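You operate a simulated robot arm through the tools that you are given. There is no shell and no other tool.

The job below is to be done with a simulated two-armed robot. You get a single attempt, and the scene is never put back.

## Task
Light the table flood lamp at 10 W and aim it at the yellow square.
Fine: turn the red clamp knob to FREE to tilt it and back to HOLD.
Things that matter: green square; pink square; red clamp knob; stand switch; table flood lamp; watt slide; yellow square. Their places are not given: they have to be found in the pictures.

Only the result counts: the job must be done as asked and must still hold three seconds after the hand-in. Knocking over, shifting, dropping, spilling or breaking anything else fails it.

## Robot
Two 7-joint arms with fingered hands on one trunk that stands fixed in place. Base frame: the origin is at the foot of the trunk, x ahead of it, y to its left, z up. Lengths are in mm, angles in degrees, forces in N, time in s.
The left shoulder is at [49, 185, 1219], the right one opposite. With the tool pointing down near the work surface each hand reaches from about 100 to 800 mm from the base axis, measured 20 degrees to its own side. Payload 4 kg a hand.
Tool frame (each hand has its own): the origin (TCP) lies between the finger pads and is the grasp point; the fingertips stand 26 mm ahead of it; z points along the fingers, y is the line along which they close. The gripper opens to 132 mm; its body begins 73 mm behind the TCP. The gripper is a hand of 3 fingers: y runs from the thumb to the fingers, the wrist lies at [0, 0, -224] in the tool frame, and closing takes about 1.5 s.
Orientation is that of the tool frame in the base frame, as a unit quaternion [x, y, z, w]. With the fingers straight down and closing along the base's y, the tool's x points along the base's -x, its y along +y and its z along -z.

## Interface
- The arms move only by the tool servo_tool. It takes "left_plan", "right_plan" or both (then of equal length, played together; a hand with none holds still); each is a list of rows, each a list of 6 numbers: the shift along the tool's x, y, z in mm, then the turn, a rotation vector about the tool's x, y, z in rad. In form: [[tx, ty, tz, wx, wy, wz], ...]. A call has 1 to 20 rows; each row is the pose to reach, as a shift and turn from the pose commanded when the call began, along the tool's axes at that moment. "left_jaw" and "right_jaw" are, for a hand that has rows, the finger opening in mm, from 0 to 132, set as the call begins (left out, the last holds). Rows are played at 5 a second. More than 50 mm and 8.6 degrees between two rows, or a gripper value outside its range, and nothing of the call is played. A pose out of reach is approached as far as the arm can. The call stops where the force on the tool passes 40 N (or 10 N more than at its start, if that is more) or the arm is blocked; 0.2 s more then pass. The fingers move at their own pace (about 72 mm/s each) and stop on an object; they squeeze with about 33 N. The grip force told is the motor's: it shows also when the fingers shut on nothing. Time passes only in rows, and 0.2 s behind the last, so rows that repeat a pose let the fingers close. It gives the time, the measured TCP pose, the force on the tool (base axes), the opening and the grip force at its end, in the units of the frame above (readings bear some noise), with the torque about the TCP (base axes, N m) and any sound that the robot's microphone picked up.
- Cameras (640 x 400 px; columns grow to the right, rows downward): "scene" is now at [148, 41.7, 1464.4]; the picture's right is [0.49, -0.87, -0.06], its down [-0.49, -0.22, -0.85] and it looks along [0.72, 0.44, -0.53] (base axes); focal length 308 px, centre (320, 200). "left" rides on the left gripper at [-62, 3, -92] in its tool frame; the picture's right is [-0.05, -1.00, 0.00], its down [0.83, -0.04, -0.56] and it looks along [0.55, -0.03, 0.83] (tool axes); focal length 230 px, centre (320, 200). "right" rides on the right gripper at [62, 3, -92] in its tool frame; the picture's right is [-0.05, 1.00, 0.00], its down [-0.83, -0.04, -0.55] and it looks along [-0.55, -0.03, 0.83] (tool axes); focal length 230 px, centre (320, 200).
- capture(camera): a new picture of that camera. No time passes.
- slide_trunk(by): moves the trunk up (or, below 0, down) by that many mm; the arms and the scene camera ride with it, the base frame stays. It gives what a move gives, with no picture.
- set_fingers(finger1, finger2, thumb_bend, hand): sets how far each is bent, from 0 (flat) to 1 (curled in); at 0.3 the hand is open as for a grip, at 0.7 the pads meet at the TCP. One left out holds its place. A second passes; each finger stops where it meets its share of the squeeze, and holds until it gets a number again. A gripper value or a shape takes the hand back. It gives what a move gives, with no picture; readings hold the bend of each and the force on the fingers (four entries, about 0 where the hand has none), thumb and palm.
- set_grasp(shape, hand): the hand has 3 fingers and takes this shape, open, in about a second: jaw (thumb against the fingers, like two jaws); tri (thumb and two fingers); tip (a fingertip pinch); poke (one finger out to press); point (the index stretched); flat (the hand flat); cup (the hand cupped); fist (a fist). The gripper value then closes the fingers along that shape, each until it touches; the sizes above hold for jaw. It gives what a move gives, with no picture.
- turn_head(pan, tilt): turns the head with the scene camera to pan (to the left, within 86 degrees either way) and tilt (down, from -29 to 69), counted from straight ahead of the robot (the tilt from the chest, where the trunk bows). It gives what a move gives.
- probe_pixels(camera, pixels): for up to 12 pixels [column, row] of the newest picture of that camera ("zoom" is the newest enlarged one), the place [x, y, z] in the base frame of the surface seen there, good to about 3 mm, but the place of the scene camera against the robot may be out by one fixed shift of up to 18 mm in any direction. No time passes.
- inspect(camera, box): a new picture of the part [left, top, right, bottom] of that camera's present view, enlarged. No time passes.
- hand_in(): hands the job in; it is judged then, once.

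Open the grippers and draw the arms clear of the work before you hand the job in, unless the task says otherwise.

The tools are called after "Request:" as name(argument=value, ...) on one line, values as JSON. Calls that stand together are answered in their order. servo_tool: Moves the arms, as the interface text tells. Its arguments: {"type":"object","properties":{"left_plan":{"type":"array"},"left_jaw":{"type":"number"},"right_plan":{"type":"array"},"right_jaw":{"type":"number"}},"required":[]} The other tools are called the same way: slide_trunk (by) moves the trunk up or down; set_grasp (shape, hand) gives the hand a shape; set_fingers (finger1, finger2, thumb_bend, hand) moves the fingers one by one; turn_head (pan, tilt) turns the head that bears the scene camera; capture (camera) takes a picture; probe_pixels (camera, pixels) gives the place of the surface under pixels of a picture; inspect (camera, box) takes an enlarged picture of a part of a camera's view; hand_in () hands the job in.

At the start:

```text
time: 0.0
left_tool_pos: [485.1, 502.7, 1274.8]
left_tcp_rot: [0.0, 1.0, 0.0, 0.001]
left_contact_force: [-0.8, -0.2, 0.4]
left_moment: [0.01, 0.0, -0.01]
left_opening: 131.7
left_gripper_force: 0.1
left_shape: jaw
left_bend: [0.3, 0.3, 0.3]
left_finger forces: [0.0, 0.0, 0.0, 0.1, 0.1, 0.1]
right_tool_pos: [538.4, 82.1, 1214.0]
right_tcp_rot: [0.0, 1.0, 0.0, 0.0]
right_contact_force: [-0.2, -0.2, 0.2]
right_moment: [0.02, 0.02, -0.01]
right_opening: 131.8
right_gripper_force: 0.0
right_shape: jaw
right_bend: [0.3, 0.3, 0.3]
right_finger forces: [0.0, 0.0, 0.0, 0.0, 0.0, 0.0]
trunk travel left (down, up): [-250.0, 212.0]
head pan, tilt (commanded): [29.5, 26.3]
```

scene: 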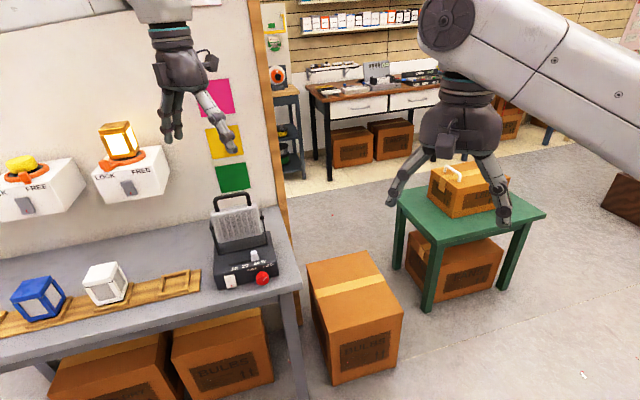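
right: 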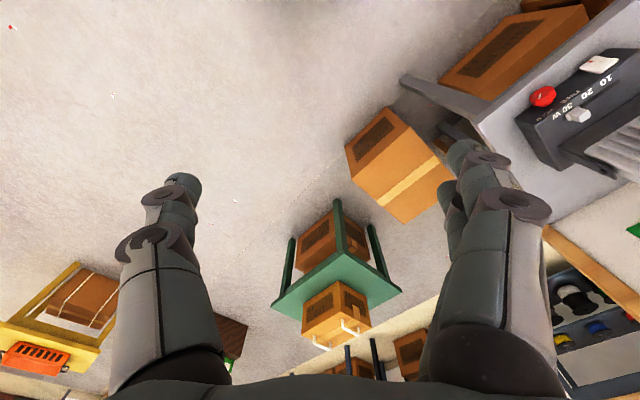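
left: 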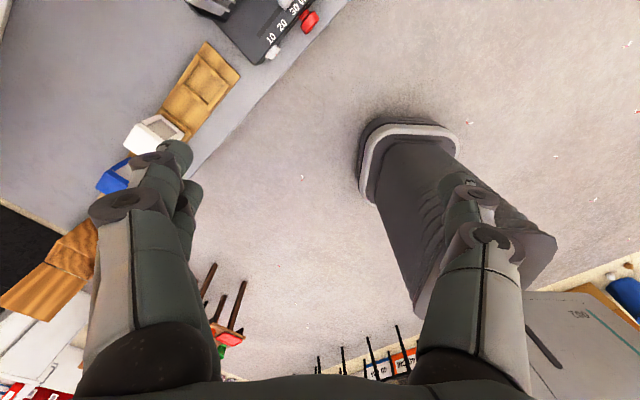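

The lamp sits at about (243,245) in the scene picture, with the pink, yellow and green squares behind it at (215,97), (225,142) and (232,178). I'll zoom in on the lamp first.

Request:
inspect(camera="scene", box=[180, 170, 310, 300])

Request:
inspect(camera="scene", box=[170, 60, 310, 200])

```text
3.08 times, centred on (245, 235) of scene
```

zoom: 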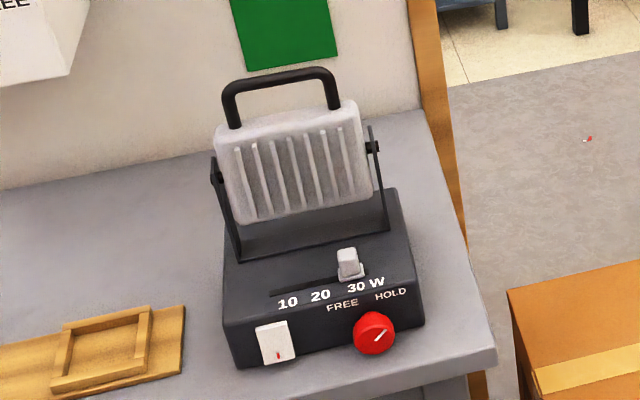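

```text
2.86 times, centred on (240, 130) of scene
```

zoom: 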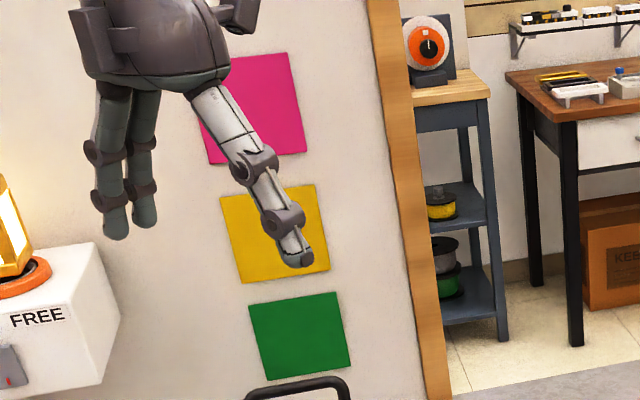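

The knob (374,333 in the first zoom) points at HOLD, the slide (348,262) is at 30, and the rocker switch is at (275,342). I'll take a fresh zoom and probe the geometry.

Request:
inspect(camera="scene", box=[195, 185, 295, 295])

Request:
probe_pixels(camera="scene", pixels=[[207, 110], [238, 130], [209, 135], [240, 155], [217, 168], [248, 188], [217, 188], [247, 164], [190, 200], [150, 240], [285, 255], [210, 85]])

```text
3.64 times, centred on (245, 240) of scene
```

zoom: 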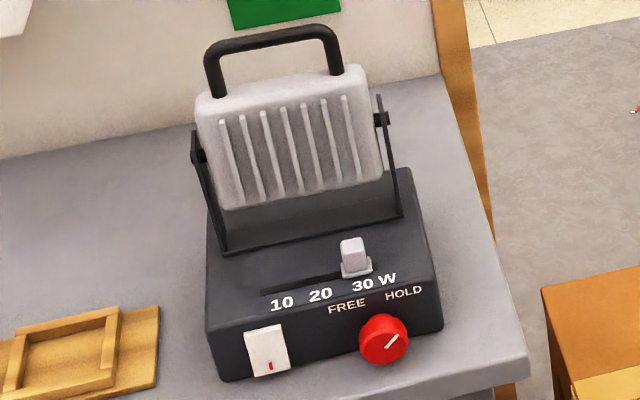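

```text
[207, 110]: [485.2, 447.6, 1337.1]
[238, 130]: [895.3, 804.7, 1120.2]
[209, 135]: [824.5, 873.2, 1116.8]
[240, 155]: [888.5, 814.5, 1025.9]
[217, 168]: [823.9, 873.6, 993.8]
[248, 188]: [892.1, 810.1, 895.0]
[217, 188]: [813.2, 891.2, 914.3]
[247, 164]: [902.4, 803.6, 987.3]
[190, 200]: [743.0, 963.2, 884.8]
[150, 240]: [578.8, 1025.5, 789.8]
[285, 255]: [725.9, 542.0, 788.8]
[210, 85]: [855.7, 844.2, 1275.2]
```

The wall runs along about (0.69,-0.72) in xy. Next I'll probe the lamp parts in the zoom picture.

Request:
probe_pixels(camera="zoom", pixels=[[383, 340], [267, 350], [352, 248], [270, 293], [340, 275], [252, 40], [207, 70], [335, 60], [290, 155], [215, 205], [365, 185], [300, 97]])

Request:
probe_pixels(camera="zoom", pixels=[[210, 330], [228, 375], [437, 325], [432, 285], [282, 303], [321, 294], [362, 284], [346, 308], [403, 293], [380, 118], [200, 155], [225, 250]])

```text
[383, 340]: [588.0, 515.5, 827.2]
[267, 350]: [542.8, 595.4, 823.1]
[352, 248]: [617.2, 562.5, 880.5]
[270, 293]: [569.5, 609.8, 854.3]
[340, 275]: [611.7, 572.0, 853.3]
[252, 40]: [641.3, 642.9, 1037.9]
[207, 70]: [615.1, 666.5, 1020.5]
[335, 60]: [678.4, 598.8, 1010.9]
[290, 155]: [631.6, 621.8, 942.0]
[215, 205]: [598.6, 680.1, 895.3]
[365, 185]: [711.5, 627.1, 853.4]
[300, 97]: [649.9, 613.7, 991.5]
```

```text
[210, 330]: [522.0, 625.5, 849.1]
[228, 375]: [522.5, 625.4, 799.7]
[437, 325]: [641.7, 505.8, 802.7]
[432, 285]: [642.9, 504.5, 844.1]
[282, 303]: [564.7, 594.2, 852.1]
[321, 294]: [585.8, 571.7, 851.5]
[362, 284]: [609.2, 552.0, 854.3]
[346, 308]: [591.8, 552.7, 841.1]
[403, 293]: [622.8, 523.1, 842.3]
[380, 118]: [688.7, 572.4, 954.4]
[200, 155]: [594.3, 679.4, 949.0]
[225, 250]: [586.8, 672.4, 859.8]
```

The lamp is rotated about 45°, with its front facing (-0.7,-0.7). I'll centre the head on it for a closer look.

Request:
turn_head(pan=46, tilt=36)

Request:
capture(camera="scene")

```text
time: 0.8
left_tool_pos: [484.8, 502.1, 1274.5]
left_tcp_rot: [0.0, 1.0, 0.001, 0.0]
left_contact_force: [0.2, -0.2, 0.2]
left_moment: [-0.01, 0.0, 0.0]
left_opening: 132.0
left_gripper_force: 0.0
left_shape: jaw
left_bend: [0.3, 0.3, 0.3]
left_finger forces: [0.0, 0.1, 0.1, 0.0, 0.0, 0.1]
right_tool_pos: [538.4, 82.1, 1214.0]
right_tcp_rot: [0.0, 1.0, 0.0, 0.0]
right_contact_force: [-0.6, -0.9, -0.7]
right_moment: [-0.03, 0.0, 0.0]
right_opening: 131.7
right_gripper_force: 0.0
right_shape: jaw
right_bend: [0.3, 0.3, 0.3]
right_finger forces: [0.0, 0.0, 0.1, 0.0, 0.0, 0.0]
trunk travel left (down, up): [-250.0, 212.0]
head pan, tilt (commanded): [46.0, 36.0]
```

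```text
taken
```

scene: 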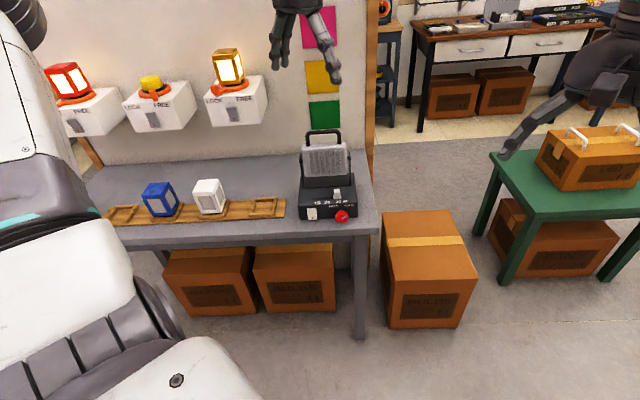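

The lamp is now at (325,180), viewed nearly straight on. I'll zoom in on it and probe details.

Request:
inspect(camera="scene", box=[285, 165, 375, 240])

Request:
probe_pixels(camera="zoom", pixels=[[397, 360], [385, 375], [405, 340], [195, 345], [180, 330], [215, 375], [370, 200], [370, 225], [300, 360], [450, 340], [130, 380], [520, 380]])

```text
5.33 times, centred on (330, 202) of scene
```

zoom: 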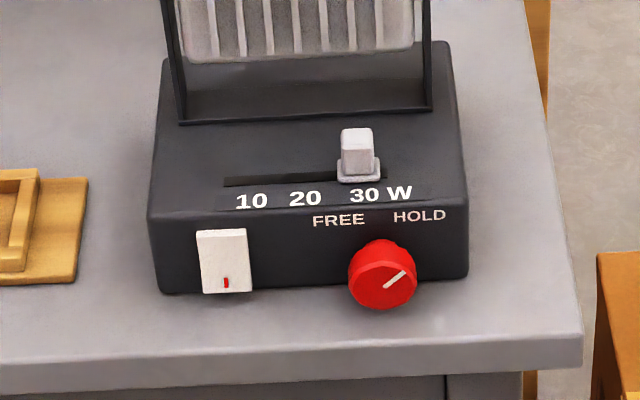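

```text
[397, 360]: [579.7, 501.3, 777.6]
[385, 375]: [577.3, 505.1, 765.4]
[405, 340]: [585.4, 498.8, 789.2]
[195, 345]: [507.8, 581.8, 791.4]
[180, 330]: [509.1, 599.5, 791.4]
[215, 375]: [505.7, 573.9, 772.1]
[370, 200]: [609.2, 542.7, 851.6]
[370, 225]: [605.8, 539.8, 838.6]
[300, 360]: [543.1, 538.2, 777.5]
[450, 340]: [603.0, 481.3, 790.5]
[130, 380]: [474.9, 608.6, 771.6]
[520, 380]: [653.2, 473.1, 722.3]
```

The table edge runs about 45 mm in front of the lamp base. I'll probe the knob, switch, slide and head more densely.

Request:
probe_pixels(camera="zoom", pixels=[[382, 280], [355, 285], [410, 272], [385, 248], [378, 303], [225, 240], [225, 265], [227, 285], [357, 133], [345, 170], [375, 170], [230, 182]])

Request:
probe_pixels(camera="zoom", pixels=[[203, 235], [243, 233], [205, 288], [247, 288], [350, 150], [370, 150], [300, 270], [340, 220], [420, 216], [170, 290], [460, 275], [385, 178]])

```text
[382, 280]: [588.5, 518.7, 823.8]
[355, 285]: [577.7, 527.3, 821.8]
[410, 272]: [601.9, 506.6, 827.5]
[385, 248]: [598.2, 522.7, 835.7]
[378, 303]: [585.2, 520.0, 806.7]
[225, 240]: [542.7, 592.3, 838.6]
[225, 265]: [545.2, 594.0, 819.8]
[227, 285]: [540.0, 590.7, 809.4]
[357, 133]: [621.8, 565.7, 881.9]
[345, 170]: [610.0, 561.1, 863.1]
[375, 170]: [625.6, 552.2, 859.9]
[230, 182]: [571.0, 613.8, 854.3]
```

```text
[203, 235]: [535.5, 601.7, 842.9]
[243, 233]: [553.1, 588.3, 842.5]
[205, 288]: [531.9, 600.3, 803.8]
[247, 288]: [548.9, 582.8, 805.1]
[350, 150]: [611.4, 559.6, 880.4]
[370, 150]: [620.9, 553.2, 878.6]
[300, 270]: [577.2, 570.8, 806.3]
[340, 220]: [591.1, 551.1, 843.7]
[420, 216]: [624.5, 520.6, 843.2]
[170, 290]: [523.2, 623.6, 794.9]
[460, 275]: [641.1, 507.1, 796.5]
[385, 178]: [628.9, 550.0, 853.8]
```

The rocker's bottom half stands slightly prouder than the top (n≈800 against 804). I'll look closer at the head, the handle and the switches on the neighbouring lit stands to compare.

Request:
inspect(camera="scene", box=[280, 115, 370, 195])

Request:
probe_pixels(camera="zoom", pixels=[[195, 85], [340, 85], [400, 85], [300, 105], [190, 125], [400, 120], [205, 160], [430, 160], [320, 200], [180, 240], [150, 325], [440, 310]])

Request:
inspect(camera="scene", box=[40, 40, 280, 140])

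```text
5.00 times, centred on (325, 155) of scene
```

zoom: 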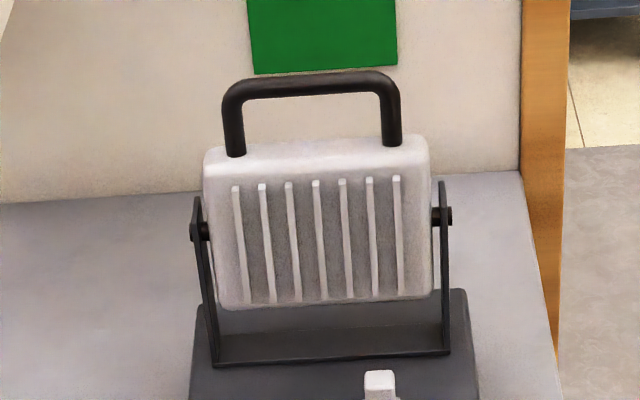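

```text
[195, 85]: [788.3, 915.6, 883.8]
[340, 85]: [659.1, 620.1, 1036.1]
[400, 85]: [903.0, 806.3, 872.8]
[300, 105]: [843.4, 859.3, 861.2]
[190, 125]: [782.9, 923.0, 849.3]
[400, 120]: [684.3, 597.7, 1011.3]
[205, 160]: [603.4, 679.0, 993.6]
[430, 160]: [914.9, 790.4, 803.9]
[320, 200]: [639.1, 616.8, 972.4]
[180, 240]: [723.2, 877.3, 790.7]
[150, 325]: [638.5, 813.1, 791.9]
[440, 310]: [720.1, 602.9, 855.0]
```

```text
2.67 times, centred on (160, 90) of scene
```

zoom: 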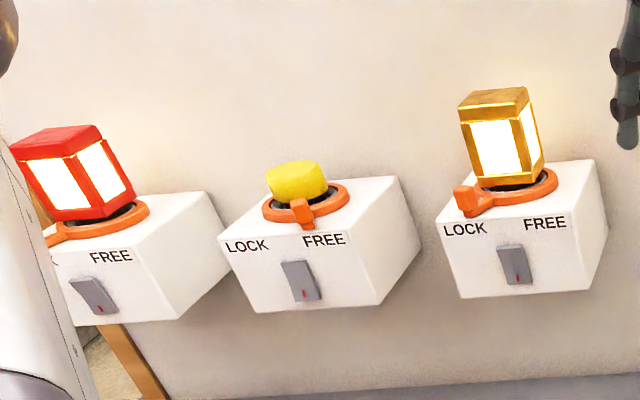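

I'll zoom further into the lit and unlit stands' rockers, and the lamp's own switch, to learn which rocker state is ON.

Request:
inspect(camera="scene", box=[215, 110, 255, 135])

Request:
inspect(camera="scene", box=[135, 110, 175, 135])

Request:
inspect(camera="scene", box=[300, 195, 340, 220])

Request:
inspect(camera="scene", box=[60, 110, 100, 135])

```text
16.00 times, centred on (235, 122) of scene
```

zoom: 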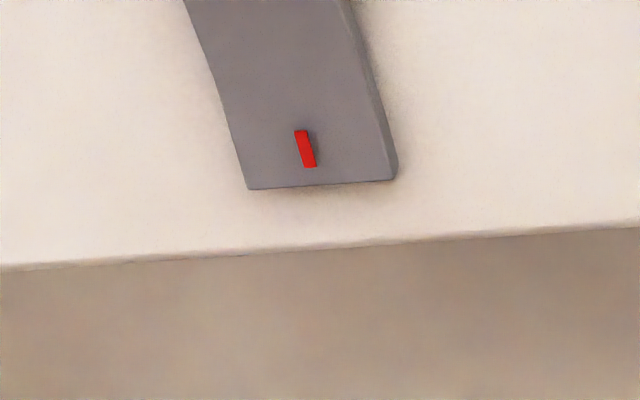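

```text
16.00 times, centred on (155, 122) of scene
```

zoom: 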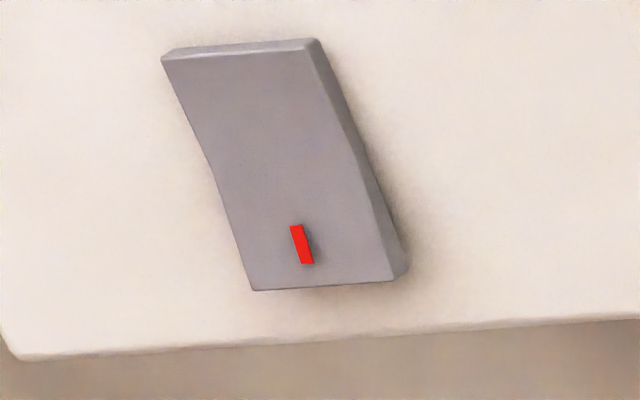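

```text
16.00 times, centred on (320, 208) of scene
```

zoom: 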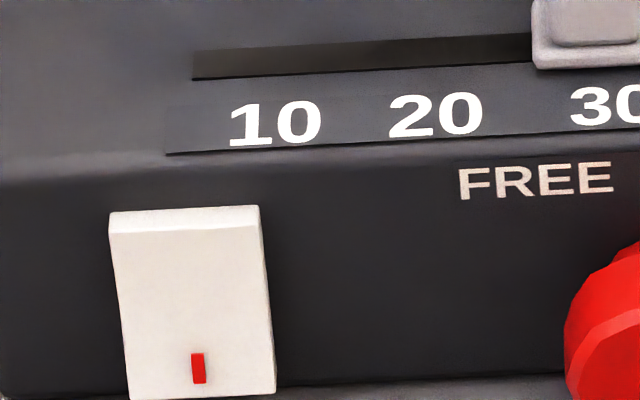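

```text
16.00 times, centred on (80, 122) of scene
```

zoom: 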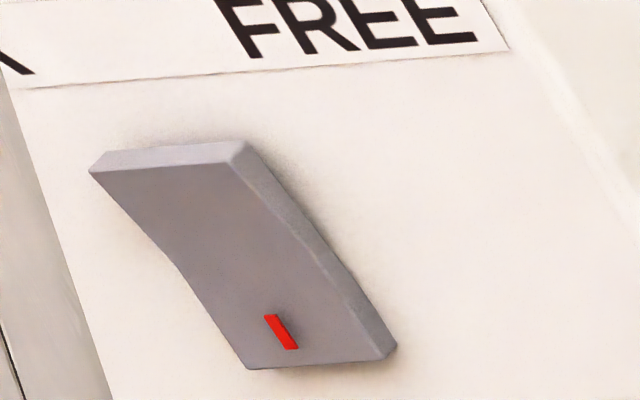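

On the two lit stands the rocker's red-marked lower half is pressed in. On the lamp it stands proud, so the lamp is OFF and I need to press its lower half. I'll use the left wrist camera to calibrate the scene camera's fixed shift.

Request:
capture(camera="left")

Request:
inspect(camera="left", box=[180, 0, 340, 90])

```text
taken
```

left: 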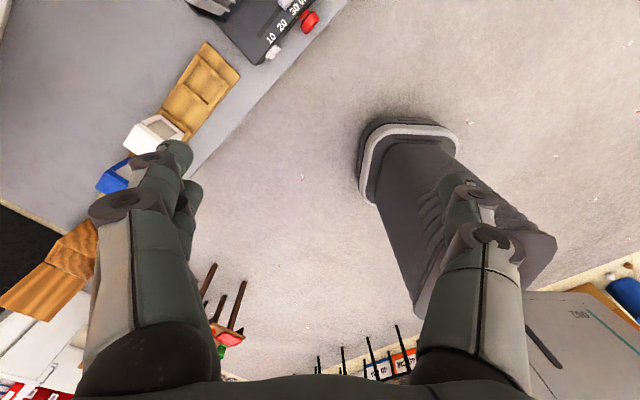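

```text
4.00 times, centred on (260, 45) of left
```

zoom: 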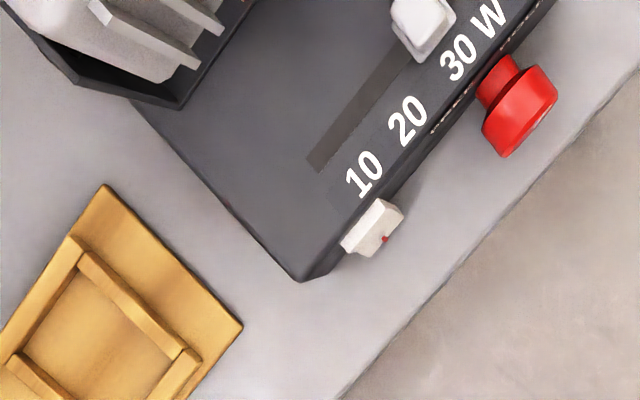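

The wrist-camera zoom shows the knob from above at (520,105), the rocker at (372,228) and the slide at (425,25). I'll probe them to compare with the scene values.

Request:
probe_pixels(camera="zoom", pixels=[[363, 175], [407, 122], [460, 57], [318, 160], [298, 275], [425, 15], [500, 75], [525, 105], [545, 110], [505, 145], [372, 215], [385, 238]])

Request:
probe_pixels(camera="zoom", pixels=[[345, 255], [395, 210], [355, 235], [410, 55], [450, 35], [398, 5], [240, 325], [105, 190], [490, 180], [600, 30], [520, 90], [540, 80]])

```text
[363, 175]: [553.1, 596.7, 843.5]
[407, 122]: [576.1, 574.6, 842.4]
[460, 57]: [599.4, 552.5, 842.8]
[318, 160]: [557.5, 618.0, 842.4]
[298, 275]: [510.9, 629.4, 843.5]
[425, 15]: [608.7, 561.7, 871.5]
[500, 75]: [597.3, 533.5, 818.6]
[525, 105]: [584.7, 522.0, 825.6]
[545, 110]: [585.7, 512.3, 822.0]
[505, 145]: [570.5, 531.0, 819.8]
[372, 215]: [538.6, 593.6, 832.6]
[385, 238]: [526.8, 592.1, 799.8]
```

```text
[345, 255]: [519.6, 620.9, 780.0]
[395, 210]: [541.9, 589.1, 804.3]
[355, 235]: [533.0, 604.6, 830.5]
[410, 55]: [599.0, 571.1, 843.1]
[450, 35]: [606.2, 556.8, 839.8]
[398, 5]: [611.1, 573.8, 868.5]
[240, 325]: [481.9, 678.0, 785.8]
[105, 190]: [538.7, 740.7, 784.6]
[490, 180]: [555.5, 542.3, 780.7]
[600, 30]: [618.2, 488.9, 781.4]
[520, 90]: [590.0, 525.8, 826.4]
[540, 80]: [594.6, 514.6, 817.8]
```

The wrist camera shows the scene camera reads about (+10.4, -1.5, +9.8) mm too far, so I'll correct for that. Next I try the poke shape on the left hand and the tip shape on the right, to see where their fingertips sit.

Request:
set_grasp(hand="left", shape="poke")

Request:
set_grasp(hand="right", shape="tip")

Request:
capture(camera="left")

Request:
capture(camera="right")

Request:
capture(camera="scene")

```text
time: 1.7
left_tool_pos: [485.3, 502.5, 1275.0]
left_tcp_rot: [0.0, 1.0, 0.0, 0.001]
left_contact_force: [1.0, 0.5, -0.2]
left_moment: [0.01, -0.02, -0.01]
left_opening: 0.1
left_gripper_force: 0.2
left_shape: poke
left_bend: [1.0, 1.0, 0.45]
left_finger forces: [0.0, 0.0, 0.0, 0.1, 0.1, 0.0]
right_tool_pos: [538.0, 83.2, 1213.8]
right_tcp_rot: [0.0, 1.0, -0.001, 0.0]
right_contact_force: [-0.3, 0.0, 0.2]
right_moment: [0.0, 0.0, -0.01]
right_opening: 132.0
right_gripper_force: 0.1
right_shape: jaw
right_bend: [0.3, 0.3, 0.3]
right_finger forces: [0.0, 0.0, 0.0, 0.1, 0.0, 0.0]
trunk travel left (down, up): [-250.0, 212.0]
head pan, tilt (commanded): [46.0, 36.0]
```

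```text
time: 2.6
left_tool_pos: [484.5, 501.5, 1276.2]
left_tcp_rot: [0.001, 1.0, 0.0, -0.001]
left_contact_force: [-0.7, -0.1, -0.8]
left_moment: [-0.02, 0.02, -0.01]
left_opening: 0.0
left_gripper_force: 0.0
left_shape: poke
left_bend: [1.0, 1.0, 0.45]
left_finger forces: [0.0, 0.1, 0.0, 0.0, 0.0, 0.0]
right_tool_pos: [538.7, 81.9, 1214.5]
right_tcp_rot: [0.0, 1.0, 0.0, 0.0]
right_contact_force: [0.1, -0.5, 0.9]
right_moment: [0.03, 0.0, -0.01]
right_opening: 132.0
right_gripper_force: 0.0
right_shape: tip
right_bend: [0.3, 0.3, 0.3]
right_finger forces: [0.0, 0.1, 0.0, 0.0, 0.1, 0.1]
trunk travel left (down, up): [-250.0, 212.0]
head pan, tilt (commanded): [46.0, 36.0]
```

```text
taken
```

left: 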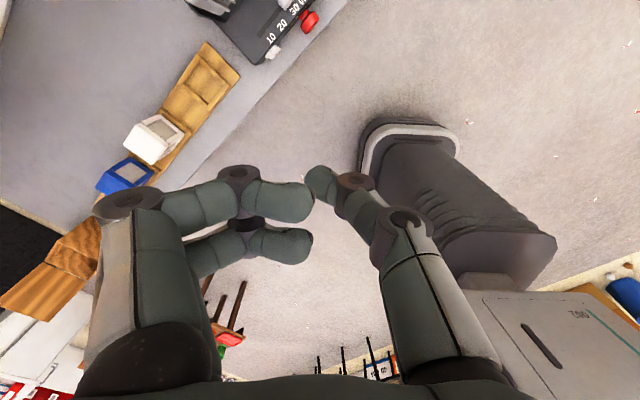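

```text
taken
```

right: 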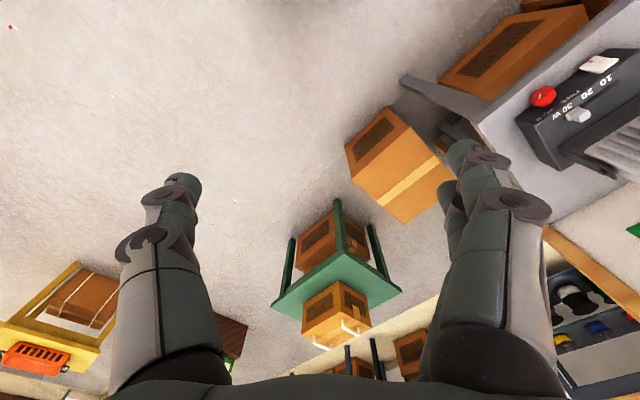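

```text
taken
```

scene: 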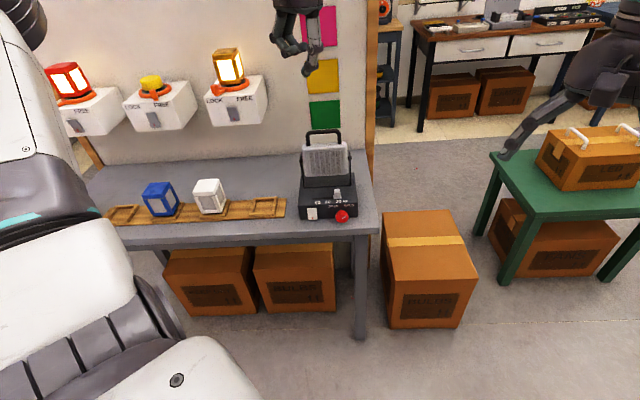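

In the poke shape the thumb tip, at (322,185) in the left picture, is the poker. I'll probe the fingertip positions of both hands.

Request:
probe_pixels(camera="left", pixels=[[320, 185], [322, 172], [335, 185], [355, 183], [300, 200], [300, 245], [235, 175], [247, 225], [405, 225]])

Request:
probe_pixels(camera="right", pixels=[[185, 185], [175, 195], [160, 200], [465, 150], [445, 195], [485, 160], [510, 200], [440, 210], [195, 190]])

```text
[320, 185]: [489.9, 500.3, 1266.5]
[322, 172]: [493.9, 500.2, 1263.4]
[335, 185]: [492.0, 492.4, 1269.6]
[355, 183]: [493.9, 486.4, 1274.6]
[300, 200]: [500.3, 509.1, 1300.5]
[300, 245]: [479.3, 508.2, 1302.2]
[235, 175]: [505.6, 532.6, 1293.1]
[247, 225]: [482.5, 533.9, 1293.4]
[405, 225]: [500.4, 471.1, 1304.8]
```

```text
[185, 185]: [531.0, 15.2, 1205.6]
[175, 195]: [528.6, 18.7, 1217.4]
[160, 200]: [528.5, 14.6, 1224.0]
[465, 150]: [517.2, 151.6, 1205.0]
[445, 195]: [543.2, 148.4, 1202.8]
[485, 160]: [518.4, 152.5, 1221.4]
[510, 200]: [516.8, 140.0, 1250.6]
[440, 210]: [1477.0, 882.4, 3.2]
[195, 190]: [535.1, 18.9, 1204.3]
```

The thumb tip sits about (0,-3,+15) mm from the TCP in tool axes. I'll swing the left hand to a 45°-pitched hover in front of and above the slide, with the thumb on its 30 W side.

Request:
servo_tool(left_plan=[[-12.8, 1.4, 35, -0.0342, -0.0827, -0.0827], [-25.6, 2.9, 70, -0.0684, -0.1653, -0.1653], [-38.3, 4.3, 105, -0.1027, -0.248, -0.248], [-51.1, 5.8, 140, -0.1369, -0.3307, -0.3307], [-63.9, 7.2, 175, -0.1711, -0.4133, -0.4133], [-76.7, 8.7, 210, -0.2053, -0.496, -0.496], [-89.4, 10.1, 245, -0.2396, -0.5787, -0.5787], [-102.2, 11.6, 280, -0.2738, -0.6613, -0.6613], [-115, 13, 315, -0.308, -0.744, -0.744], [-115, 13, 315, -0.308, -0.744, -0.744]])

Request:
capture(camera="left")

Request:
capture(camera="scene")

```text
time: 4.8
left_tool_pos: [598.1, 514.7, 960.7]
left_tcp_rot: [-0.353, 0.853, 0.146, 0.354]
left_contact_force: [0.5, -0.4, -0.2]
left_moment: [0.0, -0.02, -0.04]
left_opening: 0.0
left_gripper_force: 0.0
left_shape: poke
left_bend: [1.0, 1.0, 0.45]
left_finger forces: [0.0, 0.1, 0.1, 0.1, 0.0, 0.1]
right_tool_pos: [536.6, 83.1, 1214.6]
right_tcp_rot: [0.0, 1.0, 0.0, -0.001]
right_contact_force: [0.3, 0.4, 0.0]
right_moment: [-0.02, 0.01, -0.01]
right_opening: 131.6
right_gripper_force: 0.1
right_shape: tip
right_bend: [0.3, 0.3, 0.3]
right_finger forces: [0.0, 0.0, 0.1, 0.0, 0.0, 0.0]
trunk travel left (down, up): [-250.0, 212.0]
head pan, tilt (commanded): [46.0, 36.0]
```

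```text
taken
```

left: 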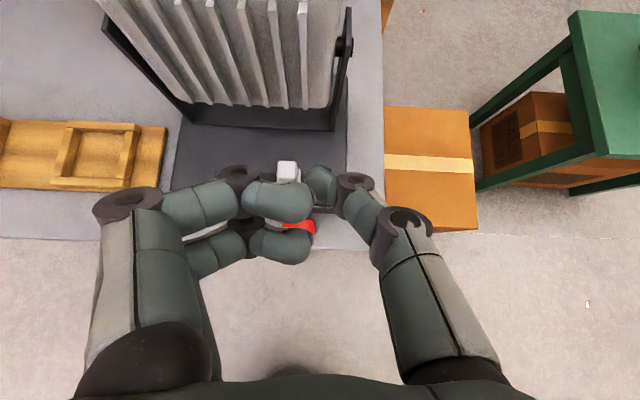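

```text
taken
```

scene: 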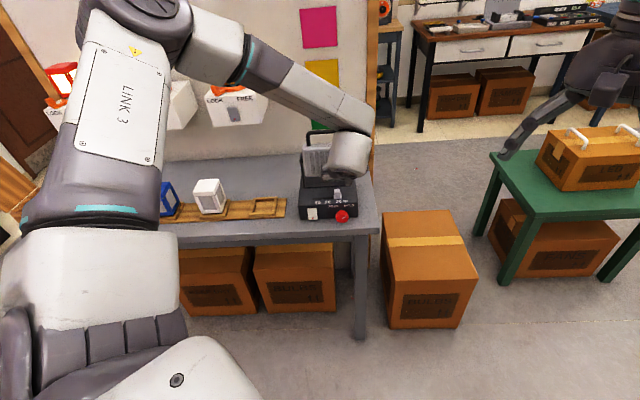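

The left camera now looks straight down: slide top at (288,170), thumb tip at (320,185), red knob at (300,227). I'll probe these.

Request:
probe_pixels(camera="left", pixels=[[288, 167], [280, 165], [297, 165], [288, 180], [320, 180], [325, 170], [308, 225], [250, 155], [330, 155], [200, 100], [345, 50], [315, 208]])

Request:
inspect(camera="left", box=[220, 120, 400, 240])

```text
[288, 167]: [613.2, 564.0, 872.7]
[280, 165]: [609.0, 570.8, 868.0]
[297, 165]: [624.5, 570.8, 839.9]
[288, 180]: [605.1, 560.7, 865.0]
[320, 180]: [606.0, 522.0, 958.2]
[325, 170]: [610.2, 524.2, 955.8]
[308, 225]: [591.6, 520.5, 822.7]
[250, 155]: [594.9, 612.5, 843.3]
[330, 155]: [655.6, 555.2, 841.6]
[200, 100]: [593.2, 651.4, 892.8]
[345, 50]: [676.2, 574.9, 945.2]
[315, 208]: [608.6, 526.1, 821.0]
```

```text
3.33 times, centred on (310, 180) of left
```

zoom: 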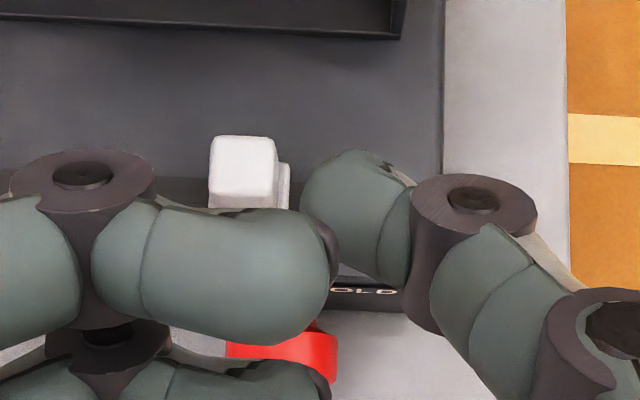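

The slide top is at about (611,565,872) and the thumb tip points toward it. I'll probe the thumb's leading edge so I can set the contact offset.

Request:
probe_pixels(camera="zoom", pixels=[[305, 195], [310, 180], [320, 165], [345, 155], [320, 230], [350, 200], [380, 180], [325, 245], [330, 280], [245, 170], [270, 160], [285, 190]])

```text
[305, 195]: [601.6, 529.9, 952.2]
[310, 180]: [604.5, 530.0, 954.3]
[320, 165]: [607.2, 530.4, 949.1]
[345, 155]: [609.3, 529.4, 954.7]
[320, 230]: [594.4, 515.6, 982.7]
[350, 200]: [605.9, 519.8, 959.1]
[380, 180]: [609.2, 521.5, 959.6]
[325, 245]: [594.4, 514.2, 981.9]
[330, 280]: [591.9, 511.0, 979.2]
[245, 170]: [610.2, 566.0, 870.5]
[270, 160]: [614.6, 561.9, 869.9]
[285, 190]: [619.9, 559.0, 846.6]
```

The thumb's leading pad is at about y=+8, z=+15 in tool axes. I'll descend so the thumb sits just right of the slide, clear of the base top.

Request:
servo_tool(left_plan=[[9.7, -1, 21.4, 0, 0, 0], [19.3, -2, 42.8, 0, 0, 0], [29, -3, 64, 0, 0, 0], [34, -3.5, 75, 0, 0, 0], [38.6, -4, 85.5, 0, 0, 0], [38.6, -4, 85.5, 0, 0, 0]])

Request:
inspect(camera="left", box=[220, 120, 400, 240])

Request:
inspect(camera="scene", box=[280, 130, 380, 230])

```text
time: 6.2
left_tool_pos: [626.2, 534.9, 870.9]
left_tcp_rot: [-0.354, 0.854, 0.146, 0.353]
left_contact_force: [1.5, 0.0, 0.9]
left_moment: [-0.01, 0.01, 0.01]
left_opening: 0.0
left_gripper_force: 0.0
left_shape: poke
left_bend: [1.0, 1.0, 0.45]
left_finger forces: [0.0, 0.0, 0.0, 0.1, 0.0, 0.0]
right_tool_pos: [537.9, 82.3, 1213.8]
right_tcp_rot: [-0.001, 1.0, -0.001, 0.001]
right_contact_force: [0.0, 0.7, -0.7]
right_moment: [-0.01, -0.01, -0.01]
right_opening: 131.7
right_gripper_force: 0.1
right_shape: tip
right_bend: [0.3, 0.3, 0.3]
right_finger forces: [0.0, 0.1, 0.1, 0.1, 0.0, 0.0]
trunk travel left (down, up): [-250.0, 212.0]
head pan, tilt (commanded): [46.0, 36.0]
```

```text
3.33 times, centred on (310, 180) of left
```

zoom: 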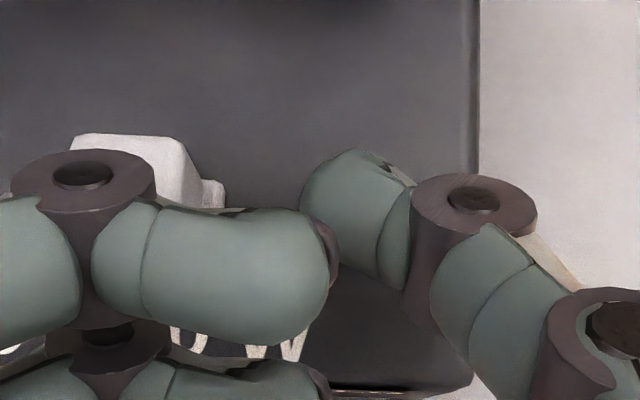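

```text
4.00 times, centred on (330, 180) of scene
```

zoom: 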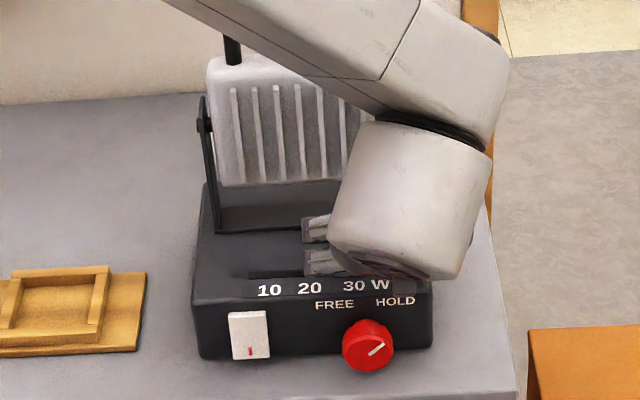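

The thumb is at the slide's right with no contact. I'll push along tool +y (toward 10) by about 60 mm, then check.

Request:
servo_tool(left_plan=[[0, 6, 0, 0, 0, 0], [0, 12, 0, 0, 0, 0], [0, 18, 0, 0, 0, 0], [0, 23, 0, 0, 0, 0], [0, 28, 0, 0, 0, 0], [0, 33, 0, 0, 0, 0], [0, 38, 0, 0, 0, 0], [0, 43, 0, 0, 0, 0], [0, 48, 0, 0, 0, 0], [0, 53, 0, 0, 0, 0], [0, 58, 0, 0, 0, 0], [0, 62, 0, 0, 0, 0], [0, 62, 0, 0, 0, 0]])

Request:
inspect(camera="left", box=[220, 120, 400, 240])

Request:
inspect(camera="scene", box=[280, 130, 380, 230])

```text
time: 9.0
left_tool_pos: [581.9, 578.8, 871.6]
left_tcp_rot: [-0.353, 0.854, 0.146, 0.354]
left_contact_force: [0.9, -0.3, -0.6]
left_moment: [0.01, -0.03, -0.05]
left_opening: 0.0
left_gripper_force: 0.1
left_shape: poke
left_bend: [1.0, 1.0, 0.45]
left_finger forces: [0.0, 0.0, 0.0, 0.0, 0.4, 0.0]
right_tool_pos: [537.8, 82.3, 1215.1]
right_tcp_rot: [0.0, 1.0, 0.0, 0.0]
right_contact_force: [-0.9, -0.7, -0.4]
right_moment: [-0.03, -0.02, -0.01]
right_opening: 132.1
right_gripper_force: 0.0
right_shape: tip
right_bend: [0.3, 0.3, 0.3]
right_finger forces: [0.0, 0.1, 0.0, 0.1, 0.1, 0.1]
trunk travel left (down, up): [-250.0, 212.0]
head pan, tilt (commanded): [46.0, 36.0]
```

```text
3.33 times, centred on (310, 180) of left
```

zoom: 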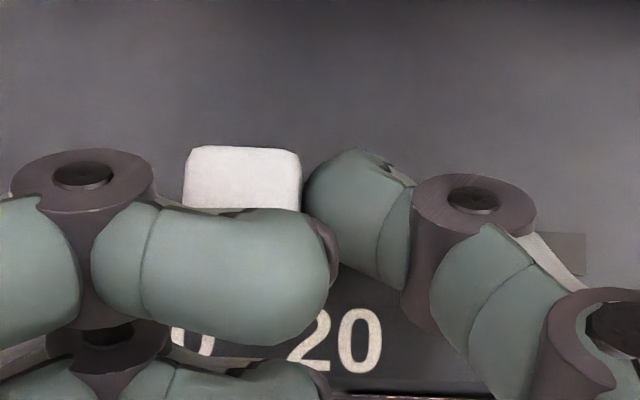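

```text
4.00 times, centred on (330, 180) of scene
```

zoom: 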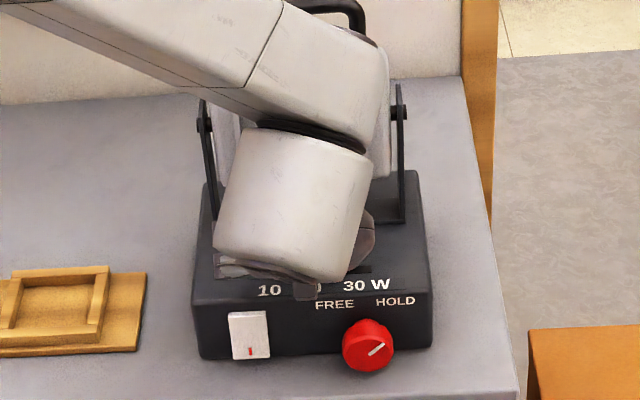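

The thumb is pushing the slide, which has reached about u=-14 against a target near -26. I'll push on in small steps and watch the force for the end stop.

Request:
servo_tool(left_plan=[[0, 2.5, 0, 0, 0, 0], [0, 5, 0, 0, 0, 0], [0, 7.5, 0, 0, 0, 0], [0, 9.5, 0, 0, 0, 0], [0, 9.5, 0, 0, 0, 0]])

Request:
inspect(camera="left", box=[220, 120, 400, 240])

```text
time: 10.2
left_tool_pos: [576.1, 586.7, 872.2]
left_tcp_rot: [-0.354, 0.854, 0.147, 0.353]
left_contact_force: [0.5, 0.8, -0.4]
left_moment: [0.0, -0.03, 0.0]
left_opening: 0.0
left_gripper_force: 0.0
left_shape: poke
left_bend: [1.0, 1.0, 0.45]
left_finger forces: [0.1, 0.1, 0.0, 0.0, 0.0, 0.0]
right_tool_pos: [537.7, 82.0, 1213.9]
right_tcp_rot: [0.0, 1.0, 0.001, 0.001]
right_contact_force: [-0.5, 0.4, -0.3]
right_moment: [0.01, -0.02, 0.0]
right_opening: 131.7
right_gripper_force: 0.1
right_shape: tip
right_bend: [0.3, 0.3, 0.3]
right_finger forces: [0.0, 0.0, 0.0, 0.0, 0.0, 0.1]
trunk travel left (down, up): [-250.0, 212.0]
head pan, tilt (commanded): [46.0, 36.0]
```

```text
3.33 times, centred on (310, 180) of left
```

zoom: 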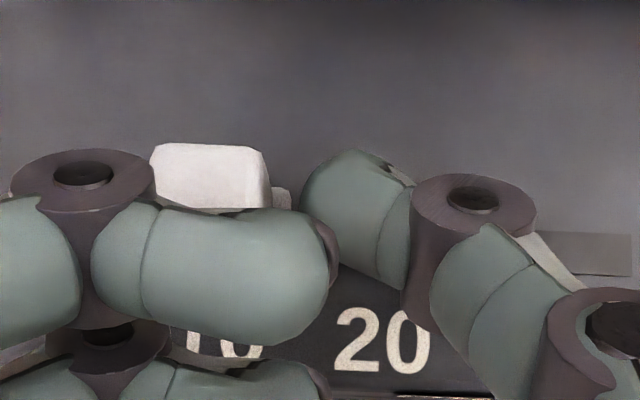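

The slide jumped ahead of the thumb, as if it clicked into a detent. I'll back the hand off along the tool axis and toward the left to see the whole panel.

Request:
servo_tool(left_plan=[[0, -6, -20, 0, 0, 0], [0, -6, -50, 0, 0, 0], [0, -6, -90, 0, 0, 0], [0, -6, -130, 0, 0, 0], [0, -6, -130, 0, 0, 0]])

Request:
capture(camera="left")

Request:
inspect(camera="scene", box=[280, 130, 380, 230])

```text
time: 11.4
left_tool_pos: [516.5, 517.8, 963.3]
left_tcp_rot: [-0.353, 0.854, 0.146, 0.353]
left_contact_force: [-0.3, -0.3, 0.1]
left_moment: [0.01, 0.01, 0.0]
left_opening: 0.0
left_gripper_force: 0.0
left_shape: poke
left_bend: [1.0, 1.0, 0.45]
left_finger forces: [0.0, 0.0, 0.0, 0.0, 0.0, 0.0]
right_tool_pos: [539.0, 82.3, 1213.2]
right_tcp_rot: [0.0, 1.0, 0.0, -0.002]
right_contact_force: [0.2, 0.5, -0.1]
right_moment: [0.01, 0.04, 0.0]
right_opening: 131.7
right_gripper_force: 0.1
right_shape: tip
right_bend: [0.3, 0.3, 0.3]
right_finger forces: [0.1, 0.0, 0.0, 0.0, 0.0, 0.1]
trunk travel left (down, up): [-250.0, 212.0]
head pan, tilt (commanded): [46.0, 36.0]
```

```text
taken
```

left: 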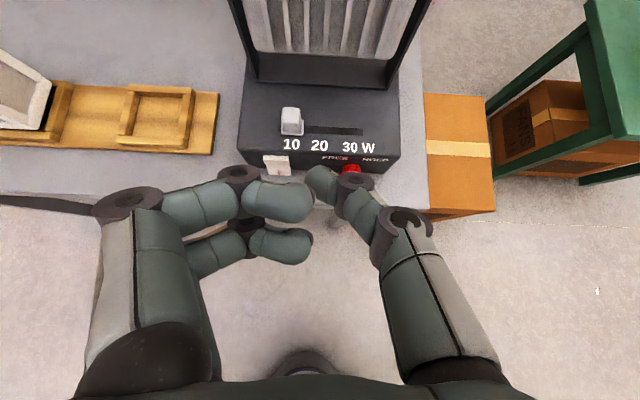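

```text
4.00 times, centred on (330, 180) of scene
```

zoom: 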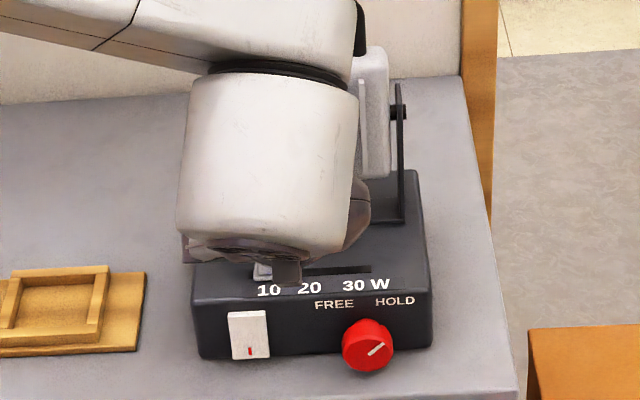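

The slide now stands directly over "10", at (291,120) in the left picture. I'll zoom to confirm it, and locate the rocker and knob precisely.

Request:
inspect(camera="left", box=[225, 85, 415, 205])

Request:
probe_pixels(camera="zoom", pixels=[[222, 120], [225, 205], [300, 205], [420, 205], [160, 245], [205, 245], [180, 285], [125, 255], [165, 270], [410, 282], [425, 285], [440, 282]])

```text
3.33 times, centred on (320, 145) of left
```

zoom: 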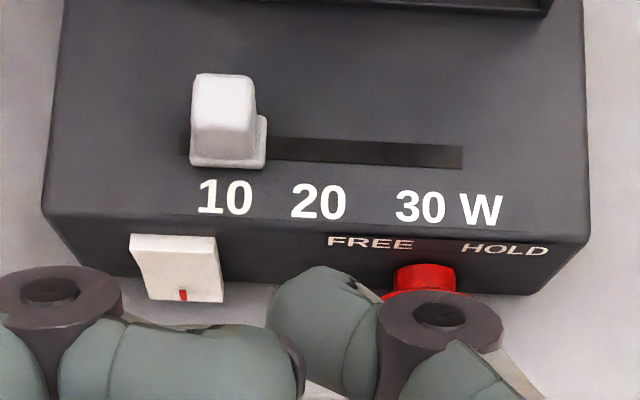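

```text
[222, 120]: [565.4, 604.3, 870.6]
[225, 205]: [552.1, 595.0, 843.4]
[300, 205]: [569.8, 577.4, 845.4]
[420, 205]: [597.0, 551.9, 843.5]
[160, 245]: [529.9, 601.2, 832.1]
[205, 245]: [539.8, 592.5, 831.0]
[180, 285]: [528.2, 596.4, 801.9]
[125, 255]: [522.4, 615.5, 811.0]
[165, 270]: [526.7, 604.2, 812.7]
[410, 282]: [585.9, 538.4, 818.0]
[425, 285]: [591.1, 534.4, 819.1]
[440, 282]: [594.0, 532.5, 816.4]
```

The slide is centred over 10, at u≈-27.5. Now I'll pitch the left hand to 30° and bring the thumb tip to a standoff about 25 mm in front of the rocker's lower half.

Request:
servo_tool(left_plan=[[15.7, 10, 20.6, 0, -0.0436, 0], [31.4, 20, 41.2, 0, -0.0873, 0], [47.2, 30, 61.8, 0, -0.131, 0], [62.9, 38, 82.3, 0, -0.1745, 0], [78.6, 41.1, 102.9, 0, -0.218, 0], [94.3, 41.1, 123.5, 0, -0.2618, 0], [94.3, 41.1, 123.5, 0, -0.2618, 0]])

Request:
capture(camera="left")

Request:
inspect(camera="scene", box=[280, 130, 380, 230])

```text
time: 13.0
left_tool_pos: [502.0, 562.0, 809.4]
left_tcp_rot: [-0.332, 0.8, 0.191, 0.462]
left_contact_force: [-0.9, 0.2, 0.2]
left_moment: [0.0, 0.01, 0.01]
left_opening: 0.0
left_gripper_force: 0.0
left_shape: poke
left_bend: [1.0, 1.0, 0.45]
left_finger forces: [0.0, 0.0, 0.1, 0.0, 0.0, 0.0]
right_tool_pos: [536.6, 83.5, 1214.9]
right_tcp_rot: [0.0, 1.0, -0.001, 0.0]
right_contact_force: [1.4, -0.3, -0.3]
right_moment: [0.02, -0.01, 0.0]
right_opening: 131.8
right_gripper_force: 0.0
right_shape: tip
right_bend: [0.3, 0.3, 0.3]
right_finger forces: [0.0, 0.0, 0.0, 0.0, 0.1, 0.1]
trunk travel left (down, up): [-250.0, 212.0]
head pan, tilt (commanded): [46.0, 36.0]
```

```text
taken
```

left: 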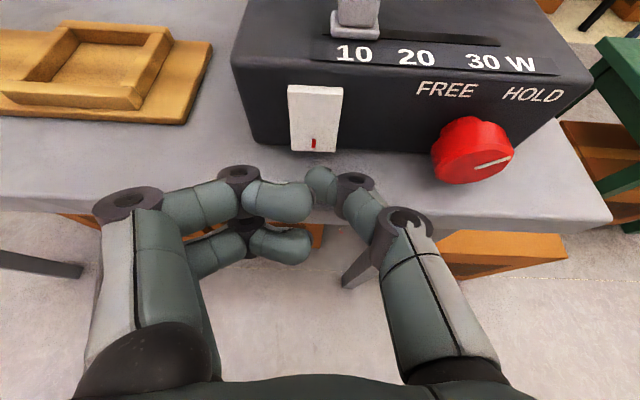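

```text
4.00 times, centred on (330, 180) of scene
```

zoom: 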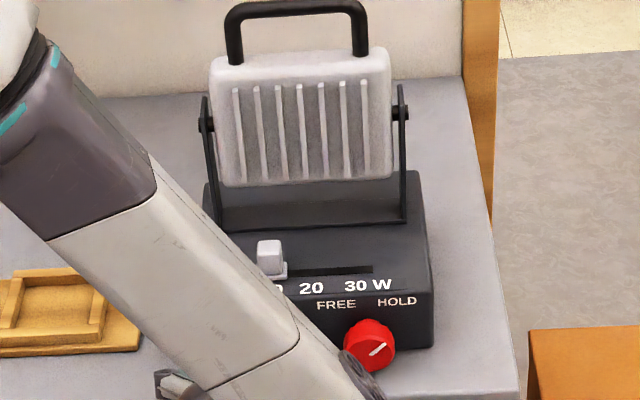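

This wrist view gives an excellent look at the rocker (315,118), its red mark (313,143) and the knob (475,150). I'll probe them for accurate positions.

Request:
probe_pixels(camera="left", pixels=[[313, 143], [315, 120], [315, 97], [297, 148], [332, 148], [305, 170], [320, 172], [330, 180], [480, 155], [455, 160], [508, 150], [480, 125]])

Request:
inspect(camera="left", box=[270, 70, 420, 210])

Request:
inspect(camera="left", box=[400, 60, 600, 210])

```text
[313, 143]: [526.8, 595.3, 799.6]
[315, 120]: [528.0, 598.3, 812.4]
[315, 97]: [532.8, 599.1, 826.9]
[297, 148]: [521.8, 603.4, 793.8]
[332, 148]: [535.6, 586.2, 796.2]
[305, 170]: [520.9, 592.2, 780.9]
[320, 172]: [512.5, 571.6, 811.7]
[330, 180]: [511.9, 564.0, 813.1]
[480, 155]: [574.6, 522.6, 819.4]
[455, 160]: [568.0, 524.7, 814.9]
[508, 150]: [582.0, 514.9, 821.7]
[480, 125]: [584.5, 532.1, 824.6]
```

```text
2.86 times, centred on (345, 140) of left
```

zoom: 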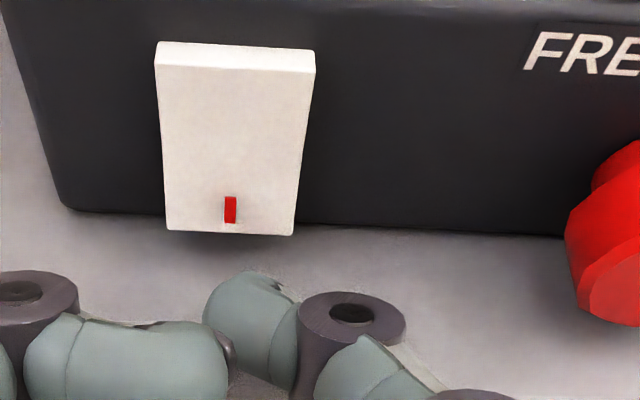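

```text
2.67 times, centred on (500, 135) of left
```

zoom: 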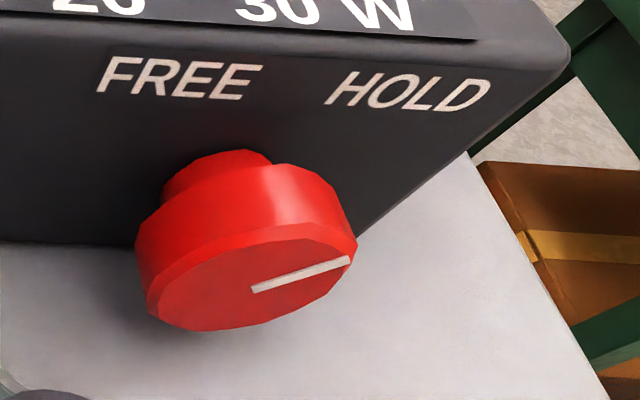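

The rocker's lower half is at n≈794, z≈800, u≈-47, and the thumb tip is aligned with it at about n≈772. I'll push horizontally along +n in small steps.

Request:
servo_tool(left_plan=[[-3, 0, 5.2, 0, 0, 0], [-6, 0, 10.4, 0, 0, 0], [-8.5, 0, 14.7, 0, 0, 0], [-9.5, 0, 16.5, 0, 0, 0], [-10.5, 0, 18.2, 0, 0, 0], [-11.5, 0, 19.9, 0, 0, 0], [-12.5, 0, 21.7, 0, 0, 0]])

Request:
inspect(camera="left", box=[250, 100, 420, 220])

```text
time: 14.6
left_tool_pos: [515.9, 575.7, 809.8]
left_tcp_rot: [-0.331, 0.801, 0.19, 0.461]
left_contact_force: [-11.8, -14.9, -0.5]
left_moment: [-0.14, 0.11, 0.04]
left_opening: 0.0
left_gripper_force: 0.1
left_shape: poke
left_bend: [1.0, 1.0, 0.45]
left_finger forces: [0.1, 0.0, 0.0, 0.1, 19.2, 0.0]
right_tool_pos: [537.0, 80.4, 1213.4]
right_tcp_rot: [0.0, 1.0, 0.001, 0.0]
right_contact_force: [-0.3, 0.2, 0.4]
right_moment: [-0.01, 0.02, 0.03]
right_opening: 131.9
right_gripper_force: 0.1
right_shape: tip
right_bend: [0.3, 0.3, 0.3]
right_finger forces: [0.0, 0.0, 0.0, 0.0, 0.0, 0.0]
trunk travel left (down, up): [-250.0, 212.0]
head pan, tilt (commanded): [46.0, 36.0]
```

```text
3.33 times, centred on (335, 160) of left
```

zoom: 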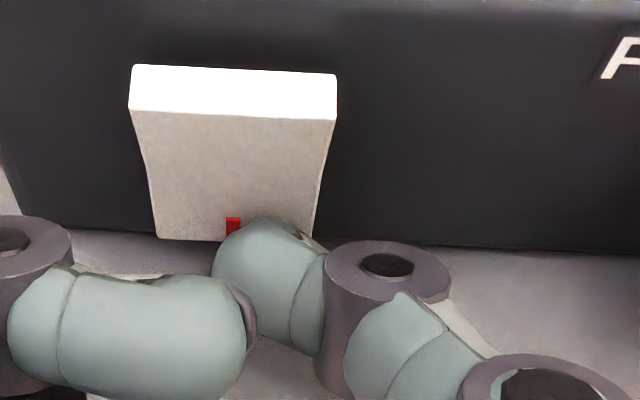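

The rocker has flipped: its top now stands out and is brightly lit, with about 19 N of contact. I'll back off straight along -n and check that the lamp is lit.

Request:
servo_tool(left_plan=[[4, 0, -7, 0, 0, 0], [12.5, 0, -21.7, 0, 0, 0], [27.5, 0, -47, 0, 0, 0], [40, 0, -70, 0, 0, 0], [40, 0, -70, 0, 0, 0]])

Request:
capture(camera="scene")

Request:
capture(camera="left")

```text
time: 15.8
left_tool_pos: [461.7, 520.7, 809.1]
left_tcp_rot: [-0.331, 0.8, 0.191, 0.462]
left_contact_force: [-0.2, 1.0, 0.3]
left_moment: [-0.03, 0.02, 0.02]
left_opening: 0.1
left_gripper_force: 0.1
left_shape: poke
left_bend: [1.0, 1.0, 0.45]
left_finger forces: [0.0, 0.0, 0.0, 0.0, 0.1, 0.0]
right_tool_pos: [538.7, 82.8, 1213.5]
right_tcp_rot: [0.0, 1.0, 0.0, 0.0]
right_contact_force: [-0.4, -0.7, 0.6]
right_moment: [-0.04, 0.01, -0.02]
right_opening: 131.7
right_gripper_force: 0.0
right_shape: tip
right_bend: [0.3, 0.3, 0.3]
right_finger forces: [0.0, 0.1, 0.0, 0.1, 0.0, 0.0]
trunk travel left (down, up): [-250.0, 212.0]
head pan, tilt (commanded): [46.0, 36.0]
```

```text
taken
```

scene: 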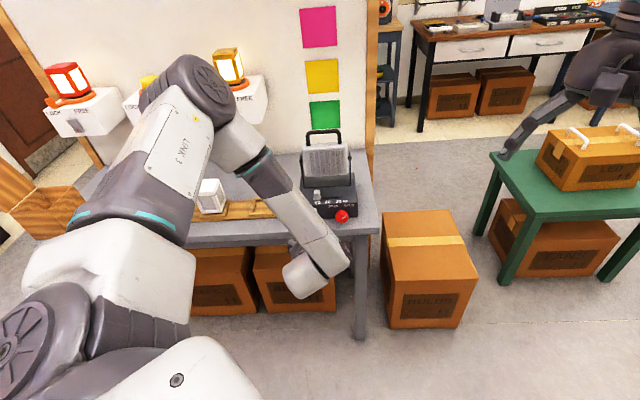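

```text
taken
```

left: 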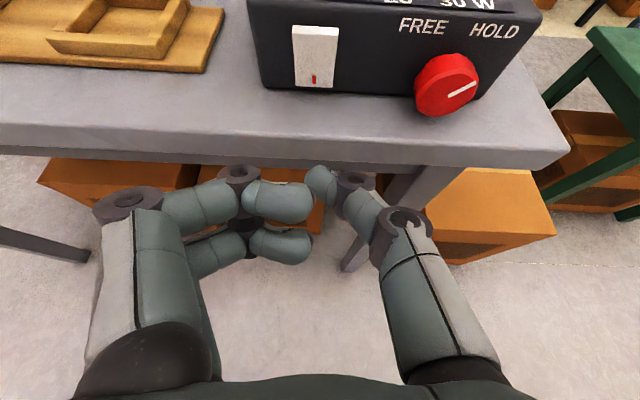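

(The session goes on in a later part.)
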